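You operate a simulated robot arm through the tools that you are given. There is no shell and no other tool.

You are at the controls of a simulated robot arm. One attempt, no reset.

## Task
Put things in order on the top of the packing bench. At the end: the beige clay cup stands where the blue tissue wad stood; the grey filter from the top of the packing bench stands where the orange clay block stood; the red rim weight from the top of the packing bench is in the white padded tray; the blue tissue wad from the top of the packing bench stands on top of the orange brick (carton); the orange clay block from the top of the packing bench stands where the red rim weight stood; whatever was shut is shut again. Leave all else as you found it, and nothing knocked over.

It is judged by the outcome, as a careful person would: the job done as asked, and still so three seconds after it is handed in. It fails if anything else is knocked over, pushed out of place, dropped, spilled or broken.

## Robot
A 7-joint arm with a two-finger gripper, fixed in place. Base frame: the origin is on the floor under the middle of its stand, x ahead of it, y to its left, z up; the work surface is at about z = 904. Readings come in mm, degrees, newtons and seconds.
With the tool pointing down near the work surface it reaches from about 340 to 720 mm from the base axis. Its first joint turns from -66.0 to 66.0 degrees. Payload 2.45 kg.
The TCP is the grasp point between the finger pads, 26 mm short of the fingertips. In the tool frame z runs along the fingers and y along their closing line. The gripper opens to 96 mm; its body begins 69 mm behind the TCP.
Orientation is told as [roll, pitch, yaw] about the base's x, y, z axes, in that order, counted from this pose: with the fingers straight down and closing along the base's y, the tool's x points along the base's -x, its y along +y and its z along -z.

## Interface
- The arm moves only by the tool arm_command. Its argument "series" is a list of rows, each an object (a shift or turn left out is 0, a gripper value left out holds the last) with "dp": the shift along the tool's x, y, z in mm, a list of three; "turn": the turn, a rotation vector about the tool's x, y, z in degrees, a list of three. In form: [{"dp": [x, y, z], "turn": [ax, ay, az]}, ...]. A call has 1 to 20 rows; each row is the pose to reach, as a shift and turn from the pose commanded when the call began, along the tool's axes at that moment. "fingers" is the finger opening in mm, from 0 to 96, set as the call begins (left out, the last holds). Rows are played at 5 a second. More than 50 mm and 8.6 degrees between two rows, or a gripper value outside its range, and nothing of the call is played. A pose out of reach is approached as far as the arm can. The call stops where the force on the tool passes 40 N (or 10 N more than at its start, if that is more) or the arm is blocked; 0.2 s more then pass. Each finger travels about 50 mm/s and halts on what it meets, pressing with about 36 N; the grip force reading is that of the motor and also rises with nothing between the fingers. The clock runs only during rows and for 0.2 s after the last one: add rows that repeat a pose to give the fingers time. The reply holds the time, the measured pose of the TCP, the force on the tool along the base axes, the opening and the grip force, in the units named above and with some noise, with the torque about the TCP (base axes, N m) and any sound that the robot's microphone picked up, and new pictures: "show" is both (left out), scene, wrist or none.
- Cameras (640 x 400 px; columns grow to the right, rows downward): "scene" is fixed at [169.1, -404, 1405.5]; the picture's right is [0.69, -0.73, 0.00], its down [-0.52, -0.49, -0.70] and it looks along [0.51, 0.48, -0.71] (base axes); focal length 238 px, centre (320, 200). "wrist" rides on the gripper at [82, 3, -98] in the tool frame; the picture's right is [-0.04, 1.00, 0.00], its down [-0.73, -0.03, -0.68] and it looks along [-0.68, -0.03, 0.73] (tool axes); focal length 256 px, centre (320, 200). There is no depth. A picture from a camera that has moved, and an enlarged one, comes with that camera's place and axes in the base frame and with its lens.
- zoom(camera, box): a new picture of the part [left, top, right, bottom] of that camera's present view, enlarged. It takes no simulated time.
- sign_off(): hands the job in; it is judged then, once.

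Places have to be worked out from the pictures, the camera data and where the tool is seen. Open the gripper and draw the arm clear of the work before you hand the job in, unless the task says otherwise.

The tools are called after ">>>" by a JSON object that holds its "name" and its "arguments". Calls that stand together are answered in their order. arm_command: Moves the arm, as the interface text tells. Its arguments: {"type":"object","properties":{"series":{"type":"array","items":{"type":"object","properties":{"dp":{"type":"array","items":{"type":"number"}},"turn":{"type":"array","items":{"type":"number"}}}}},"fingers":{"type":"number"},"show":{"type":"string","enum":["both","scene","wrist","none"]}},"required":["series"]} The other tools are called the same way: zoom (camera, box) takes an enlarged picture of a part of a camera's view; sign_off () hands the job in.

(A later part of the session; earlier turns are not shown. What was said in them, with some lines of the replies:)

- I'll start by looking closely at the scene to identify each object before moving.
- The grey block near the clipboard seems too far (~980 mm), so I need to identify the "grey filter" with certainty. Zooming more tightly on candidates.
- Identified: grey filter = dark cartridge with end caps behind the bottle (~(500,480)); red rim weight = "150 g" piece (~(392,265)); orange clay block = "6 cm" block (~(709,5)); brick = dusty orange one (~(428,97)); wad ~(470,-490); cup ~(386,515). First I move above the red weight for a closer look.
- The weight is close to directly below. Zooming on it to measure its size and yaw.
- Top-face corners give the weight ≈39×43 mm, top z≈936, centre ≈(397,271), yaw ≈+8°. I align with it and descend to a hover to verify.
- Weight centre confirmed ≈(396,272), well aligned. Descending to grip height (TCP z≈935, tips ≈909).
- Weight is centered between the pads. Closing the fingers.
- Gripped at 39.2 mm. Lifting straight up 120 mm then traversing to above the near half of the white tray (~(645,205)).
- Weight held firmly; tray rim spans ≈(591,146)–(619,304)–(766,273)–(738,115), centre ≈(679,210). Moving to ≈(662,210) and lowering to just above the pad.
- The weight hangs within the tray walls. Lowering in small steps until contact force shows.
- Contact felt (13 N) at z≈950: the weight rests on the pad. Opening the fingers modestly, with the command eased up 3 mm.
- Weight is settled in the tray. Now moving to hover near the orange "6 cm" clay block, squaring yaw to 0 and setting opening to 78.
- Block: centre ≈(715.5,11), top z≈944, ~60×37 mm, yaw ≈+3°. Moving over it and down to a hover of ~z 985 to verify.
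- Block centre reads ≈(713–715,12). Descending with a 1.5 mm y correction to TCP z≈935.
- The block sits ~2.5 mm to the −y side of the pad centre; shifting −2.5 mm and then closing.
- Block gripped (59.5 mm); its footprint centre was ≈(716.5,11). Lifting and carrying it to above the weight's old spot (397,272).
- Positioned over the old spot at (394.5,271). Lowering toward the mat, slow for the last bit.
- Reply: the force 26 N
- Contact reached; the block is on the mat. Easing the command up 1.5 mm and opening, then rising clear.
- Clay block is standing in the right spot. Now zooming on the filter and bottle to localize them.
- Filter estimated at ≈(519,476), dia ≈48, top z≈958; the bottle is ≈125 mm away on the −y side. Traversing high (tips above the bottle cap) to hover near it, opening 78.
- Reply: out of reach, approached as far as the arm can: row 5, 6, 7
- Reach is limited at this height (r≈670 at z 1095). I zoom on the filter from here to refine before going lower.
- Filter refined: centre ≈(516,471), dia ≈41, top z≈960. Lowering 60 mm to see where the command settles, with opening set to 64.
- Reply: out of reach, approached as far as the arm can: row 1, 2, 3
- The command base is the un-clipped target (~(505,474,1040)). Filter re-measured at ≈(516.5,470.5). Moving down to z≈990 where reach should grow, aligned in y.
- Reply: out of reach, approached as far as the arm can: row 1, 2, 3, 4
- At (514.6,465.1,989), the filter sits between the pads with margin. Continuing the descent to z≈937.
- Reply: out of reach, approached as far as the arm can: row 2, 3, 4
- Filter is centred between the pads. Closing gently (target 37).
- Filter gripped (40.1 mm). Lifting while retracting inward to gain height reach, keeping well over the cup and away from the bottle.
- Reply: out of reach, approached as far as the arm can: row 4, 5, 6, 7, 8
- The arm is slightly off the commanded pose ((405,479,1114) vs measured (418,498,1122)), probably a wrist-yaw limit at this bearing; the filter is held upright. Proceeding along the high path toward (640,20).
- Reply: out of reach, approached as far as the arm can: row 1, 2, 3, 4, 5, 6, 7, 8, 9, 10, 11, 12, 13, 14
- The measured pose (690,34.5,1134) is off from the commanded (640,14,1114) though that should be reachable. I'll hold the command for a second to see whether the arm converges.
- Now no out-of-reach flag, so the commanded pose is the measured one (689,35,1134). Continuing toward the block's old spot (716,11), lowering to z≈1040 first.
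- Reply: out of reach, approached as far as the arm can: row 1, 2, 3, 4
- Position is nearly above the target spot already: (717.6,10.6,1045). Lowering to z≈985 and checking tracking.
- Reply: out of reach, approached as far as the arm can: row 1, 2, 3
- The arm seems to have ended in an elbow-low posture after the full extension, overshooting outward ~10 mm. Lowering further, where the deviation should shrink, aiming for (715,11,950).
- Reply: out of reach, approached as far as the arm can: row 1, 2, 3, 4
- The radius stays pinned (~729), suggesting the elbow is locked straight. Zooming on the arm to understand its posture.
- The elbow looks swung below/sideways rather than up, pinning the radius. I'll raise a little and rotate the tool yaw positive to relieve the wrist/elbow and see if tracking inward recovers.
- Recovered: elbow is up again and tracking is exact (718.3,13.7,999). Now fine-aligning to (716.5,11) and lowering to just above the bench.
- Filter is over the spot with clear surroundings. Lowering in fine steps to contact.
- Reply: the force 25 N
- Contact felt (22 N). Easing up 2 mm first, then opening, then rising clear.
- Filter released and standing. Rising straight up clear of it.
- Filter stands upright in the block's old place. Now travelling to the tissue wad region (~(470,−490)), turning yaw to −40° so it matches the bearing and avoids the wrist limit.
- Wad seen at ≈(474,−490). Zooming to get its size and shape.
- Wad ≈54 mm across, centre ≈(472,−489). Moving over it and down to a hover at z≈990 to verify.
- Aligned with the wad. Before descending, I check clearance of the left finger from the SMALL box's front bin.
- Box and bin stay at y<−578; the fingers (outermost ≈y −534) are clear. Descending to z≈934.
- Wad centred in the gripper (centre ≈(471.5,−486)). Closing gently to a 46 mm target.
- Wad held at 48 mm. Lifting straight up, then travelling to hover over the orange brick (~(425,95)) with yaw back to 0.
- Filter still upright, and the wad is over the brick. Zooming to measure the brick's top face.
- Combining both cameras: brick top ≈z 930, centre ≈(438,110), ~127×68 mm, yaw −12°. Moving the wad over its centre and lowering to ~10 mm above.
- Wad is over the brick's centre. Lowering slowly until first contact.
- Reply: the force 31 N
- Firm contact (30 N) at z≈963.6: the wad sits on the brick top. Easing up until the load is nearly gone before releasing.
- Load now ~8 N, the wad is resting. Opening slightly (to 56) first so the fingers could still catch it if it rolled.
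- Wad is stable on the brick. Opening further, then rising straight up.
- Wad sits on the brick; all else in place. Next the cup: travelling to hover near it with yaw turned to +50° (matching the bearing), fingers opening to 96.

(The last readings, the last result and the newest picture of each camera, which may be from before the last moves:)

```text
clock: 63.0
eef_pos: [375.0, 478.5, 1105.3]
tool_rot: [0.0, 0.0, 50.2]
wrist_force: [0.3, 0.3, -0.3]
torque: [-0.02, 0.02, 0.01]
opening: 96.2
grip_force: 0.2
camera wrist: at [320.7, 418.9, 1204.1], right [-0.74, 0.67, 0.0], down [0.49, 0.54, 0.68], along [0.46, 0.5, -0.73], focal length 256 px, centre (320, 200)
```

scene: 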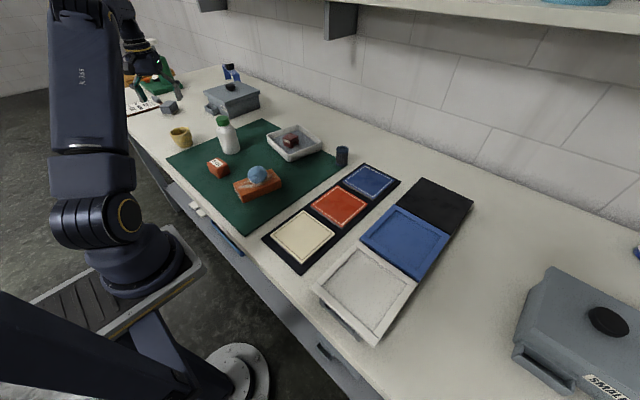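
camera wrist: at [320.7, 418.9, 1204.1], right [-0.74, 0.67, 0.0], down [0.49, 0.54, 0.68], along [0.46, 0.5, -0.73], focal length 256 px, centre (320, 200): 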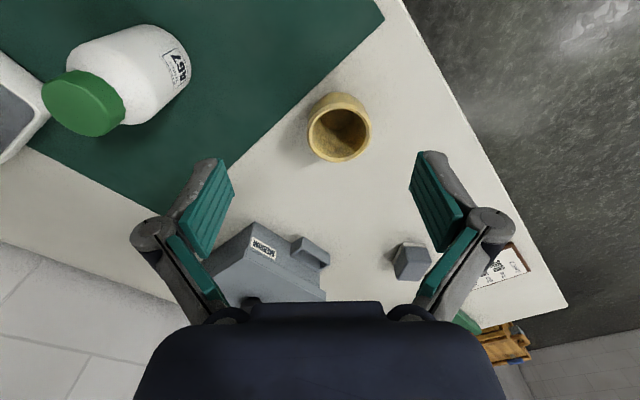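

>>> {"name": "zoom", "arguments": {"camera": "wrist", "box": [290, 75, 390, 175]}}

>>> {"name": "zoom", "arguments": {"camera": "scene", "box": [150, 110, 214, 160]}}

```text
4.00 times, centred on (340, 125) of wrist
camera zoom: at [320.7, 418.9, 1204.1], right [-0.74, 0.67, 0.0], down [0.49, 0.54, 0.68], along [0.46, 0.5, -0.73], focal length 1024 px, centre (240, 500)
```

zoom: 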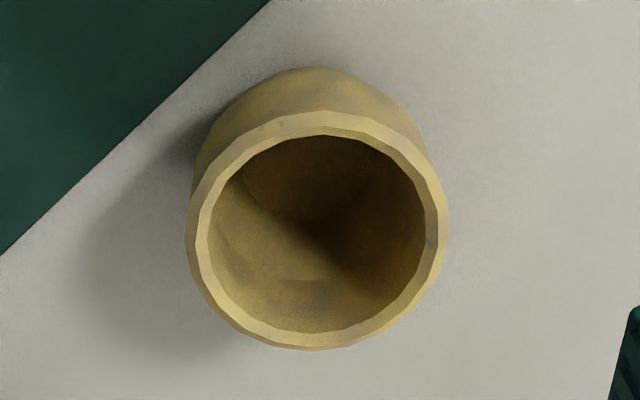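

```text
8.00 times, centred on (182, 135) of scene
camera zoom: at [169.1, -404.0, 1405.5], right [0.69, -0.73, 0.0], down [-0.52, -0.49, -0.7], along [0.51, 0.48, -0.71], focal length 1905 px, centre (1424, 720)
```

zoom: 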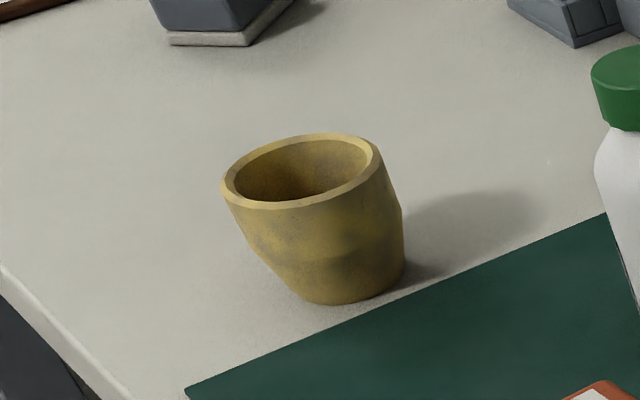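

Cup is empty, rim dia ≈66 mm, height ≈63 mm (rim z≈967), centre ≈(392.5,525). Moving above it and down to z≈1015 to verify alignment.

>>> {"name": "arm_command", "arguments": {"series": [{"dp": [-24, 8, 20]}, {"dp": [-47, 16, 50]}, {"dp": [-47, 16, 90]}, {"dp": [-47, 16, 90]}], "show": "wrist"}}

```text
clock: 64.0
eef_pos: [394.5, 524.9, 1014.8]
tool_rot: [-0.1, 0.0, 49.9]
wrist_force: [-0.1, -0.4, 0.9]
torque: [-0.03, 0.0, -0.01]
opening: 95.8
grip_force: 0.1
camera wrist: at [339.3, 464.0, 1114.9], right [-0.74, 0.67, 0.0], down [0.49, 0.54, 0.68], along [0.46, 0.5, -0.73], focal length 256 px, centre (320, 200)
```

wrist: 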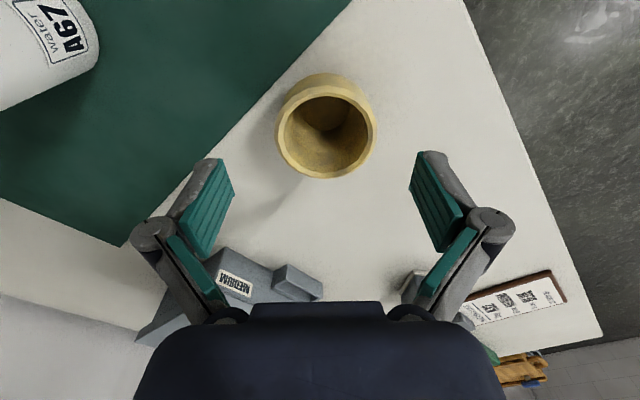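

Rim centre reads ≈(390,524.5); a 3 mm correction is needed. Descending to z≈945 around the cup.

>>> {"name": "arm_command", "arguments": {"series": [{"dp": [3, 3, 20]}, {"dp": [3, 3, 40]}, {"dp": [3, 3, 58]}, {"dp": [3, 3, 70]}, {"dp": [3, 3, 70]}], "show": "both"}}

```text
clock: 65.2
eef_pos: [389.1, 523.5, 943.3]
tool_rot: [0.0, 0.0, 50.0]
wrist_force: [-0.5, -0.2, -0.8]
torque: [0.02, 0.0, -0.01]
opening: 95.9
grip_force: 0.0
camera wrist: at [334.2, 464.5, 1043.0], right [-0.74, 0.67, 0.0], down [0.49, 0.54, 0.68], along [0.46, 0.5, -0.73], focal length 256 px, centre (320, 200)
```

scene: 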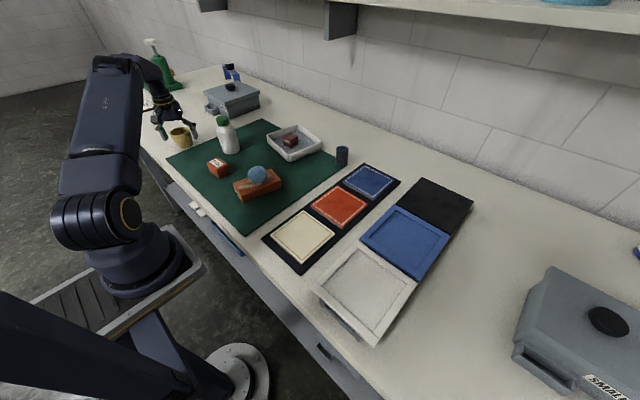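
wrist: 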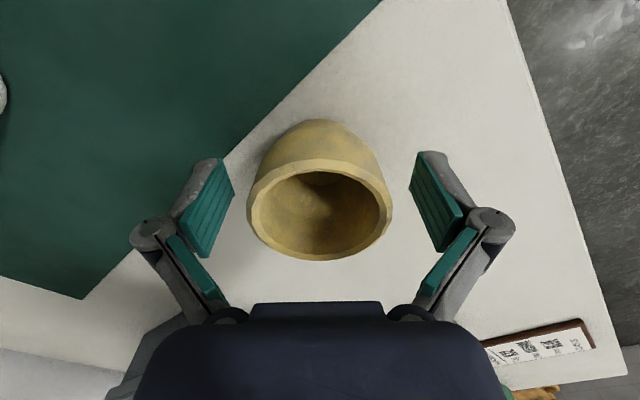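

Cup is centred between the pads. Closing gently (target 60).

>>> {"name": "arm_command", "arguments": {"series": [{"dp": [0, 0, 0]}, {"dp": [0, 0, 0]}, {"dp": [0, 0, 0]}, {"dp": [0, 0, 0]}], "fingers": 60, "show": "wrist"}}

```text
clock: 66.2
eef_pos: [387.8, 524.0, 944.7]
tool_rot: [0.0, 0.0, 50.0]
wrist_force: [-0.3, -0.5, 1.6]
torque: [-0.04, -0.07, -0.01]
opening: 64.4
grip_force: 36.0
camera wrist: at [334.4, 464.4, 1043.3], right [-0.74, 0.67, 0.0], down [0.49, 0.54, 0.68], along [0.46, 0.5, -0.73], focal length 256 px, centre (320, 200)
```

wrist: 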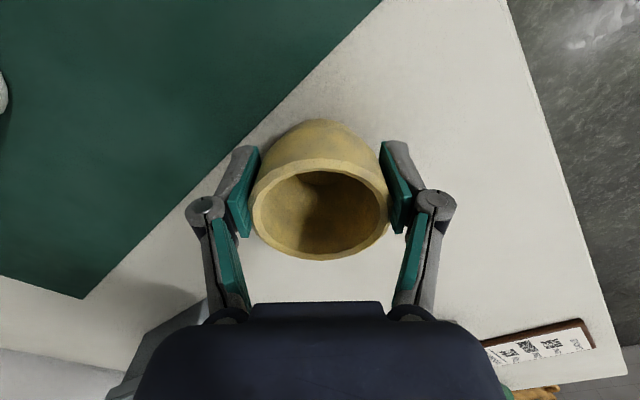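

Cup gripped (64.4 mm). Lifting straight up and carrying it on the first half of a high path to (430,0,1090).

>>> {"name": "arm_command", "arguments": {"series": [{"dp": [0, 0, -30]}, {"dp": [0, 0, -70]}, {"dp": [0, 0, -110]}, {"dp": [0, 0, -145]}, {"dp": [20, -20, -145], "turn": [0, 0, 2]}, {"dp": [50, -50, -145], "turn": [0, 0, 6]}, {"dp": [82, -81, -145], "turn": [0, 0, 10]}, {"dp": [115, -113, -145], "turn": [0, 0, 14]}, {"dp": [148, -146, -145], "turn": [0, 0, 18]}, {"dp": [181, -178, -145], "turn": [0, 0, 22]}, {"dp": [214, -211, -145], "turn": [0, 0, 26]}, {"dp": [247, -243, -145], "turn": [0, 0, 30]}, {"dp": [280, -276, -145], "turn": [0, 0, 34]}, {"dp": [313, -309, -145], "turn": [0, 0, 38]}, {"dp": [346, -341, -145], "turn": [0, 0, 42]}, {"dp": [366, -361, -145], "turn": [0, 0, 45]}, {"dp": [374, -369, -145], "turn": [0, 0, 45]}, {"dp": [374, -369, -145], "turn": [0, 0, 45]}], "show": "both"}}

```text
clock: 70.0
eef_pos: [431.2, 1.7, 1091.3]
tool_rot: [-0.1, 0.0, 5.0]
wrist_force: [-0.1, -0.1, -1.1]
torque: [0.0, 0.04, -0.01]
opening: 64.5
grip_force: 36.5
camera wrist: at [349.8, -0.6, 1190.6], right [-0.05, 1.0, 0.0], down [0.73, 0.04, 0.68], along [0.68, 0.03, -0.73], focal length 256 px, centre (320, 200)
```

scene: 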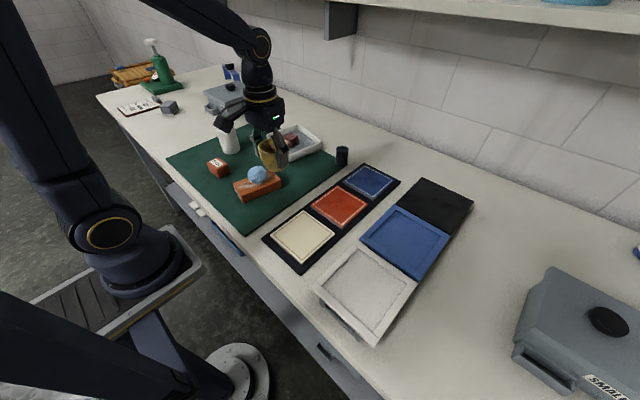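
wrist: 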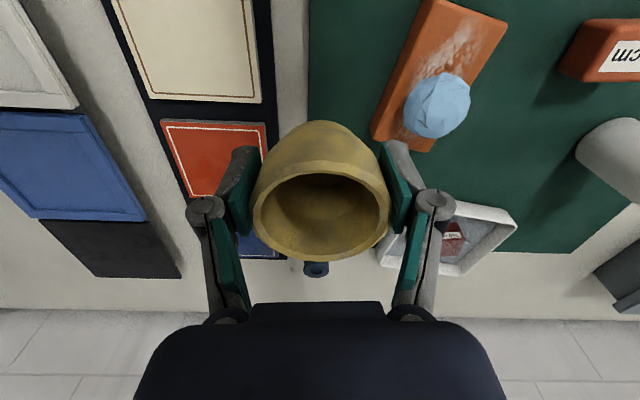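

Cup steady. Second leg toward the wad's old place, ending in a hover at ~(465,−470,1061) with yaw −40°.

>>> {"name": "arm_command", "arguments": {"series": [{"dp": [0, -20, 0], "turn": [0, 0, 2]}, {"dp": [1, -60, 0], "turn": [0, 0, 6]}, {"dp": [2, -104, 0], "turn": [0, 0, 10]}, {"dp": [2, -148, 0], "turn": [0, 0, 14]}, {"dp": [3, -192, 0], "turn": [0, 0, 18]}, {"dp": [4, -236, 0], "turn": [0, 0, 22]}, {"dp": [4, -280, 0], "turn": [0, 0, 26]}, {"dp": [5, -324, 0], "turn": [0, 0, 30]}, {"dp": [6, -368, 0], "turn": [0, 0, 35]}, {"dp": [6, -412, 10], "turn": [0, 0, 40]}, {"dp": [7, -450, 20], "turn": [0, 0, 45]}, {"dp": [7, -473, 30], "turn": [0, 0, 45]}, {"dp": [7, -473, 30], "turn": [0, 0, 45]}], "show": "both"}}

```text
clock: 72.8
eef_pos: [467.6, -470.5, 1060.8]
tool_rot: [-0.1, 0.0, -40.0]
wrist_force: [-0.8, 0.5, -1.2]
torque: [-0.02, 0.03, -0.01]
opening: 64.3
grip_force: 36.2
camera wrist: at [408.8, -414.7, 1160.6], right [0.67, 0.74, 0.0], down [0.54, -0.49, 0.68], along [0.5, -0.46, -0.73], focal length 256 px, centre (320, 200)
```

scene: 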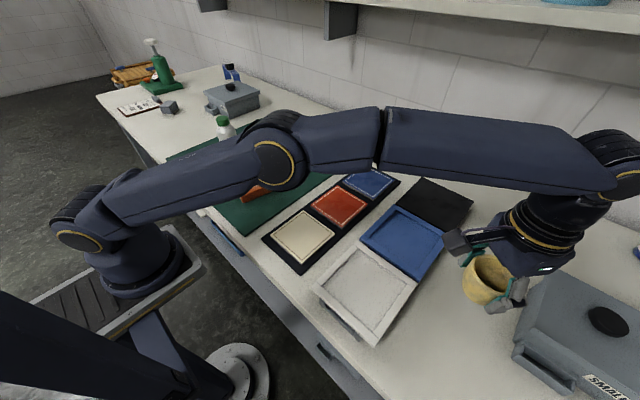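
wrist: 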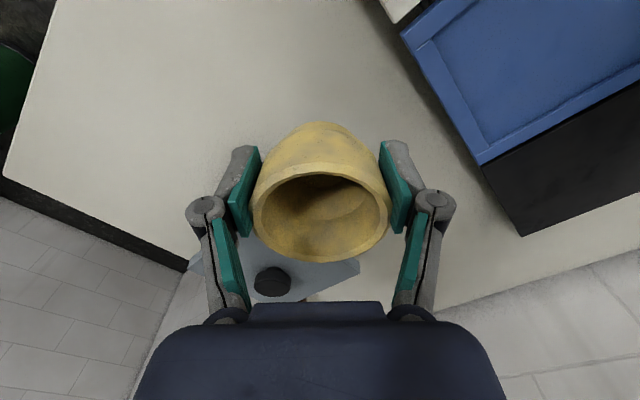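

Aligned near the spot. Shifting to put the cup's axis at (471.5,−487) and lowering to ~10 mm above the bench.

>>> {"name": "arm_command", "arguments": {"series": [{"dp": [-8, -5, 20]}, {"dp": [-15.4, -10, 50]}, {"dp": [-15.4, -10, 82]}, {"dp": [-15.4, -10, 106]}, {"dp": [-15.4, -10, 106]}], "show": "both"}}

```text
clock: 74.0
eef_pos: [473.5, -488.8, 952.5]
tool_rot: [0.0, 0.0, -39.9]
wrist_force: [-0.2, 0.6, -0.7]
torque: [0.03, -0.05, 0.01]
opening: 64.3
grip_force: 35.5
camera wrist: at [413.2, -431.1, 1051.6], right [0.67, 0.74, 0.0], down [0.54, -0.49, 0.68], along [0.5, -0.46, -0.73], focal length 256 px, centre (320, 200)
```

scene: 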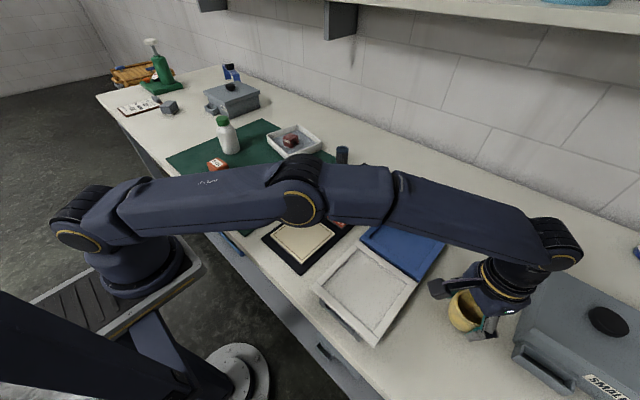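
wrist: 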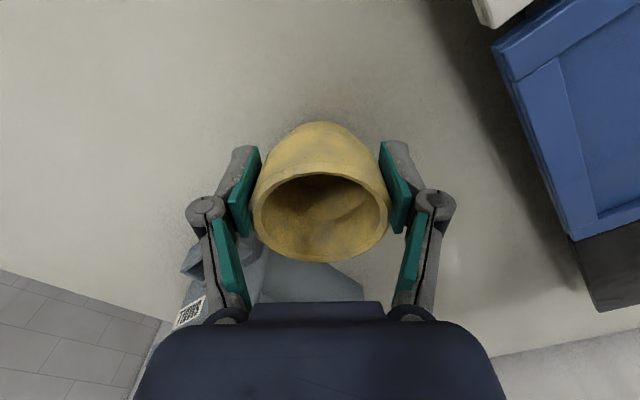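

Lowering in fine steps to set the cup down (contact expected near z≈944).

>>> {"name": "arm_command", "arguments": {"series": [{"dp": [0, 0, 2]}, {"dp": [0, 0, 4]}, {"dp": [0, 0, 6]}, {"dp": [0, 0, 7]}, {"dp": [0, 0, 8]}, {"dp": [0, 0, 9]}, {"dp": [0, 0, 10]}, {"dp": [0, 0, 10]}], "show": "wrist"}}

```text
clock: 75.8
eef_pos: [472.2, -488.3, 944.9]
tool_rot: [0.0, -0.1, -39.9]
wrist_force: [0.0, 1.3, 4.2]
torque: [-0.04, -0.1, 0.03]
opening: 64.3
grip_force: 36.1
camera wrist: at [411.8, -432.1, 1042.9], right [0.67, 0.74, 0.0], down [0.54, -0.49, 0.68], along [0.5, -0.46, -0.73], focal length 256 px, centre (320, 200)
```

wrist: 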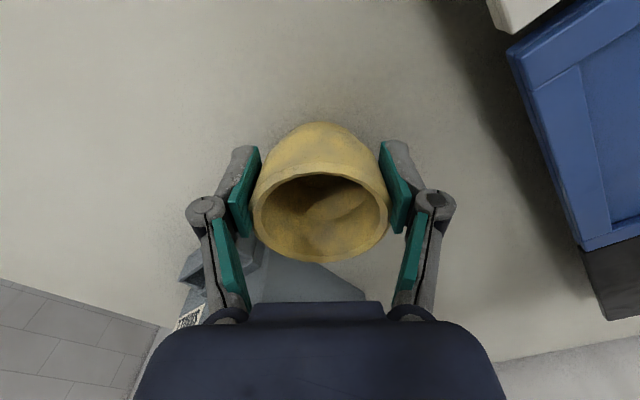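

Light contact (≈5 N) – the cup is standing. Opening the fingers.

>>> {"name": "arm_command", "arguments": {"series": [{"dp": [0, 0, 0]}, {"dp": [0, 0, 0]}, {"dp": [0, 0, 0]}, {"dp": [0, 0, 0]}], "fingers": 94, "show": "wrist"}}

```text
clock: 76.8
eef_pos: [470.8, -487.9, 942.0]
tool_rot: [0.0, 0.0, -40.0]
wrist_force: [0.4, -0.2, 0.1]
torque: [0.0, -0.01, -0.01]
opening: 94.2
grip_force: 0.0
camera wrist: at [411.7, -432.2, 1042.5], right [0.67, 0.74, 0.0], down [0.54, -0.49, 0.68], along [0.5, -0.46, -0.73], focal length 256 px, centre (320, 200)
```

wrist: 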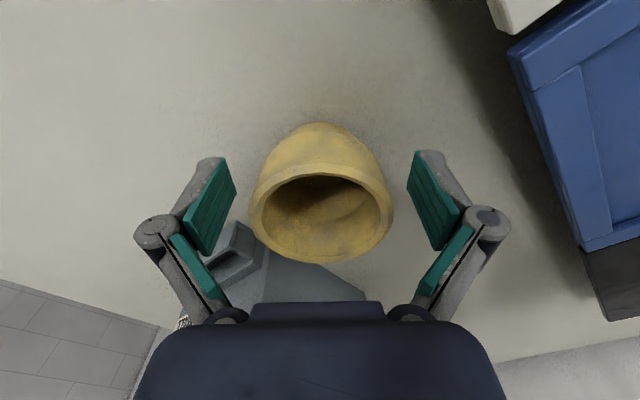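

Cup is released and standing. Rising straight up, then retreating inward and up.

>>> {"name": "arm_command", "arguments": {"series": [{"dp": [0, 0, -20]}, {"dp": [0, 0, -55]}, {"dp": [0, 0, -95]}, {"dp": [0, 0, -125]}, {"dp": [20, 0, -140]}, {"dp": [55, 0, -150]}, {"dp": [95, 0, -160]}, {"dp": [95, 0, -160]}], "show": "both"}}

```text
clock: 78.6
eef_pos: [441.2, -482.6, 1118.9]
tool_rot: [0.1, 0.2, -40.0]
wrist_force: [0.7, -0.4, -1.4]
torque: [0.02, 0.0, -0.01]
opening: 94.0
grip_force: 0.1
out of reach, approached as far as the arm can: row 4, 5, 6, 7, 8
camera wrist: at [381.4, -427.3, 1217.8], right [0.67, 0.74, 0.0], down [0.54, -0.49, 0.68], along [0.5, -0.46, -0.73], focal length 256 px, centre (320, 200)
```

scene: 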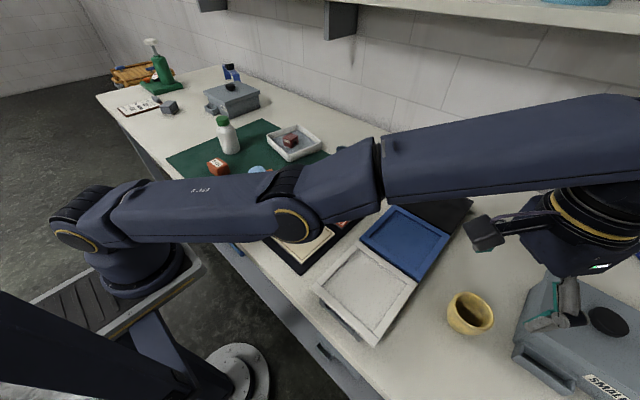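
wrist: 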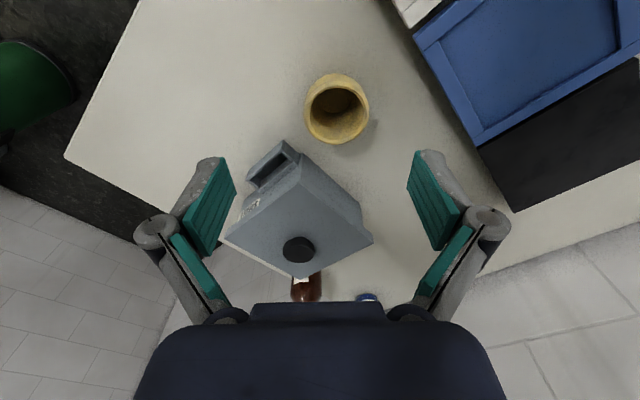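

Cup stands in place. The arm slipped into the elbow-low posture again; it's well above the bench. I'll try the yaw twist that restored it before, moving slightly outward/up-neutral.

>>> {"name": "arm_command", "arguments": {"series": [{"dp": [0, 0, 0], "turn": [0, 0, -7]}, {"dp": [0, 0, 0], "turn": [0, 0, -14]}, {"dp": [0, 0, 0], "turn": [0, 0, -20]}, {"dp": [0, 0, 0], "turn": [0, 0, -20]}], "show": "scene"}}

```text
clock: 79.6
eef_pos: [441.4, -482.6, 1117.7]
tool_rot: [0.1, 0.1, -19.9]
wrist_force: [-0.2, -0.3, 0.5]
torque: [0.01, 0.0, 0.04]
opening: 94.2
grip_force: 0.1
```

scene: 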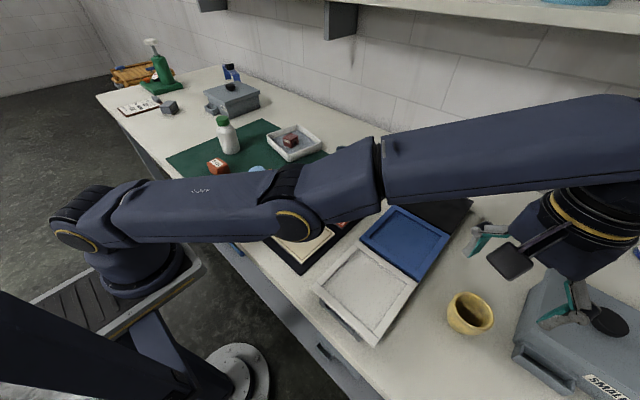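

The elbow is still low, though the pose is held. Raising the tool straightens the arm; I'll lift ~85 mm (nothing above or near) and see if it frees up.

>>> {"name": "arm_command", "arguments": {"series": [{"dp": [0, 0, -30]}, {"dp": [0, 0, -60]}, {"dp": [0, 0, -85]}, {"dp": [0, 0, -85]}], "show": "scene"}}

```text
clock: 80.6
eef_pos: [426.4, -460.3, 1186.1]
tool_rot: [0.0, -0.1, -20.0]
wrist_force: [-0.3, 0.4, -0.7]
torque: [0.01, -0.01, 0.02]
opening: 93.9
grip_force: 0.1
out of reach, approached as far as the arm can: row 1, 2, 3, 4
```

scene: 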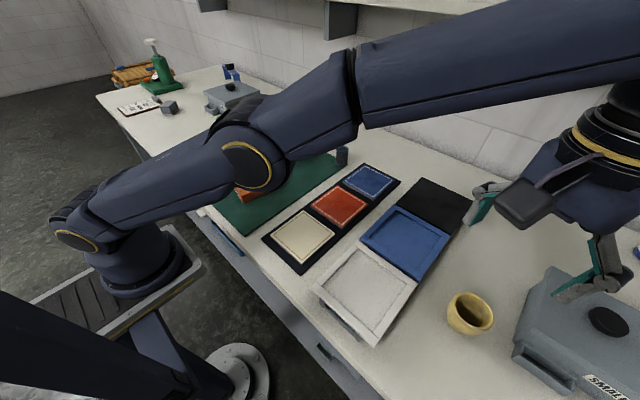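

Fitting the limit poses shows the arm is pinned at full extension (a sphere about ≈(113,0)). I'll move inward gradually with a simultaneous yaw change, which unlocked it last time.

>>> {"name": "arm_command", "arguments": {"series": [{"dp": [2, 1.5, 0], "turn": [0, 0, 7]}, {"dp": [6, 4.5, 0], "turn": [0, 0, 14]}, {"dp": [14, 10, 0], "turn": [0, 0, 20]}, {"dp": [26, 20, 0], "turn": [0, 0, 20]}, {"dp": [38, 29, 0], "turn": [0, 0, 20]}, {"dp": [38, 29, 0], "turn": [0, 0, 20]}], "show": "scene"}}

```text
clock: 82.0
eef_pos: [398.7, -420.8, 1187.1]
tool_rot: [0.0, 0.1, -40.0]
wrist_force: [0.6, 0.5, 0.1]
torque: [0.0, -0.01, -0.02]
opening: 94.2
grip_force: 0.1
```

scene: 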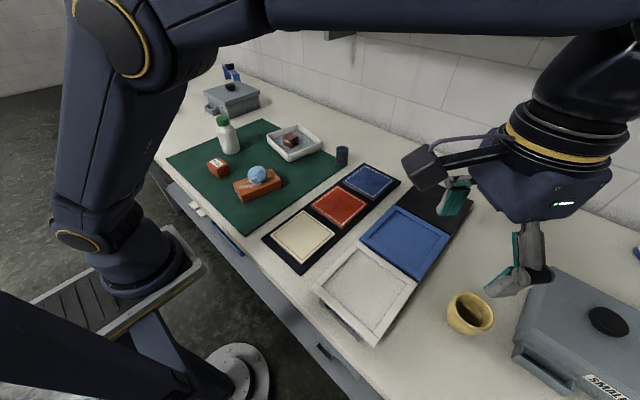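

Recovered with exact tracking. Zooming to check all placements before retreating.

>>> {"name": "zoom", "arguments": {"camera": "scene", "box": [430, 270, 510, 345]}}

>>> {"name": "zoom", "arguments": {"camera": "scene", "box": [190, 100, 370, 215]}}

```text
5.33 times, centred on (470, 308) of scene
camera zoom: at [169.0, -404.0, 1405.5], right [0.69, -0.73, 0.0], down [-0.52, -0.49, -0.7], along [0.51, 0.48, -0.71], focal length 1270 px, centre (-480, -373)
```

zoom: 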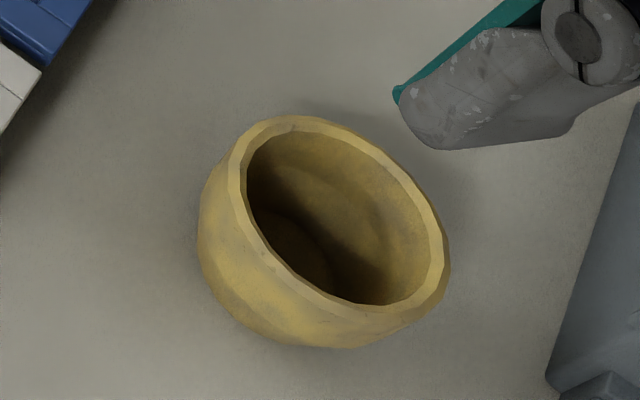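

```text
3.48 times, centred on (280, 158) of scene
camera zoom: at [169.0, -404.0, 1405.5], right [0.69, -0.73, 0.0], down [-0.52, -0.49, -0.7], along [0.51, 0.48, -0.71], focal length 828 px, centre (459, 348)
```

zoom: 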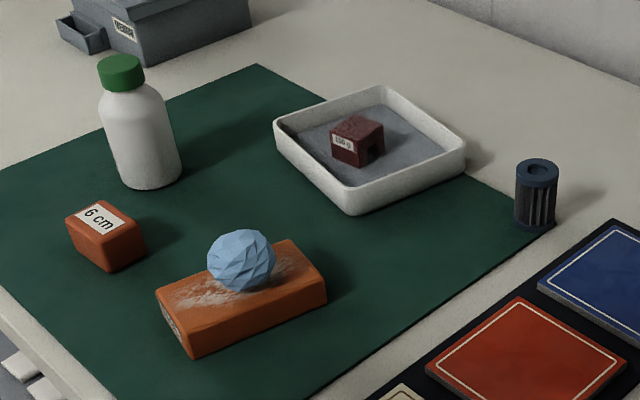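

All placements look right: weight in tray, filter in the block's spot, clay block in the weight's spot, wad on the brick, cup standing where the wad was. Retreating the open gripper to a clear area high above the bench.

>>> {"name": "arm_command", "arguments": {"series": [{"dp": [27, 32, 0]}, {"dp": [54, 65, 0]}, {"dp": [82, 98, 0]}, {"dp": [109, 130, 0]}, {"dp": [109, 130, 0]}], "show": "both"}}

```text
clock: 83.2
eef_pos: [397.1, -250.2, 1186.8]
tool_rot: [-0.1, 0.0, -40.0]
wrist_force: [0.4, -0.3, 0.1]
torque: [0.01, -0.06, -0.01]
opening: 94.1
grip_force: 0.1
camera wrist: at [337.4, -194.7, 1285.2], right [0.67, 0.74, 0.0], down [0.54, -0.49, 0.68], along [0.5, -0.46, -0.73], focal length 256 px, centre (320, 200)
```

scene: 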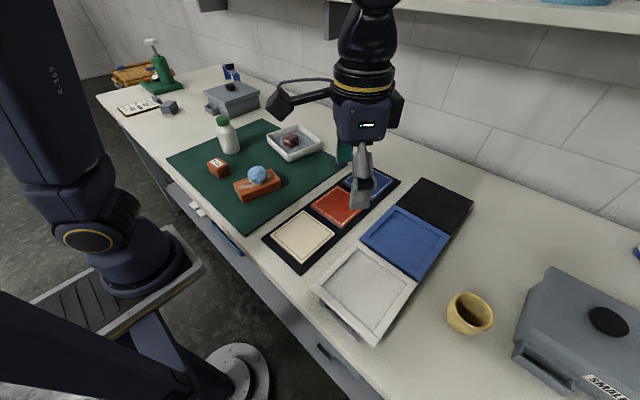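
wrist: 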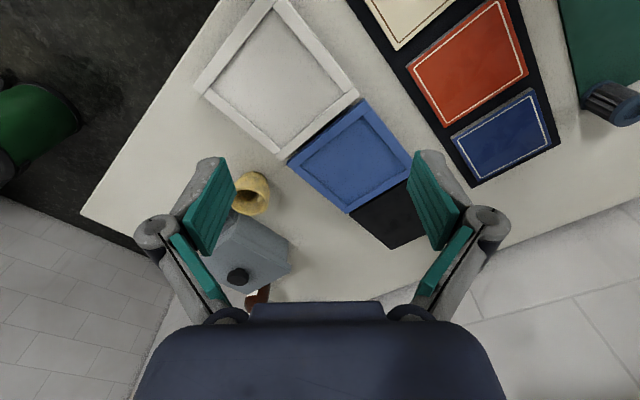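

Everything is in place, the gripper is open and clear of the work, and nothing else has moved. Handing in.

>>> {"name": "sign_off", "arguments": {}}

```text
The job is handed in.
```

The bench is set as you asked, and I've handed the job in. In the last pictures everything was standing and nothing else had been knocked over or moved.

| Item | Where it is now |
|---|---|
| Red rim weight | On the pad in the white tray |
| Orange clay block | Where the red rim weight stood |
| Grey filter | Upright where the orange clay block stood |
| Blue tissue wad | On top of the orange brick, near its middle |
| Beige clay cup | Upright where the tissue wad stood |

- **Placement accuracy:** positions are judged from the cameras, and I expect each item to be within about 5 mm of its spot. The filter stands on the corner of the green mat, with a few millimetres of its base over the edge, as the clay block did.
- **Arm at full reach:** the arm got stuck fully stretched twice, once while carrying the filter and once after releasing the cup. It recovered both times without touching anything.
- **Lids and boxes:** I opened nothing, so there was nothing to shut again.

The gripper is open and parked high above the bench, clear of everything.
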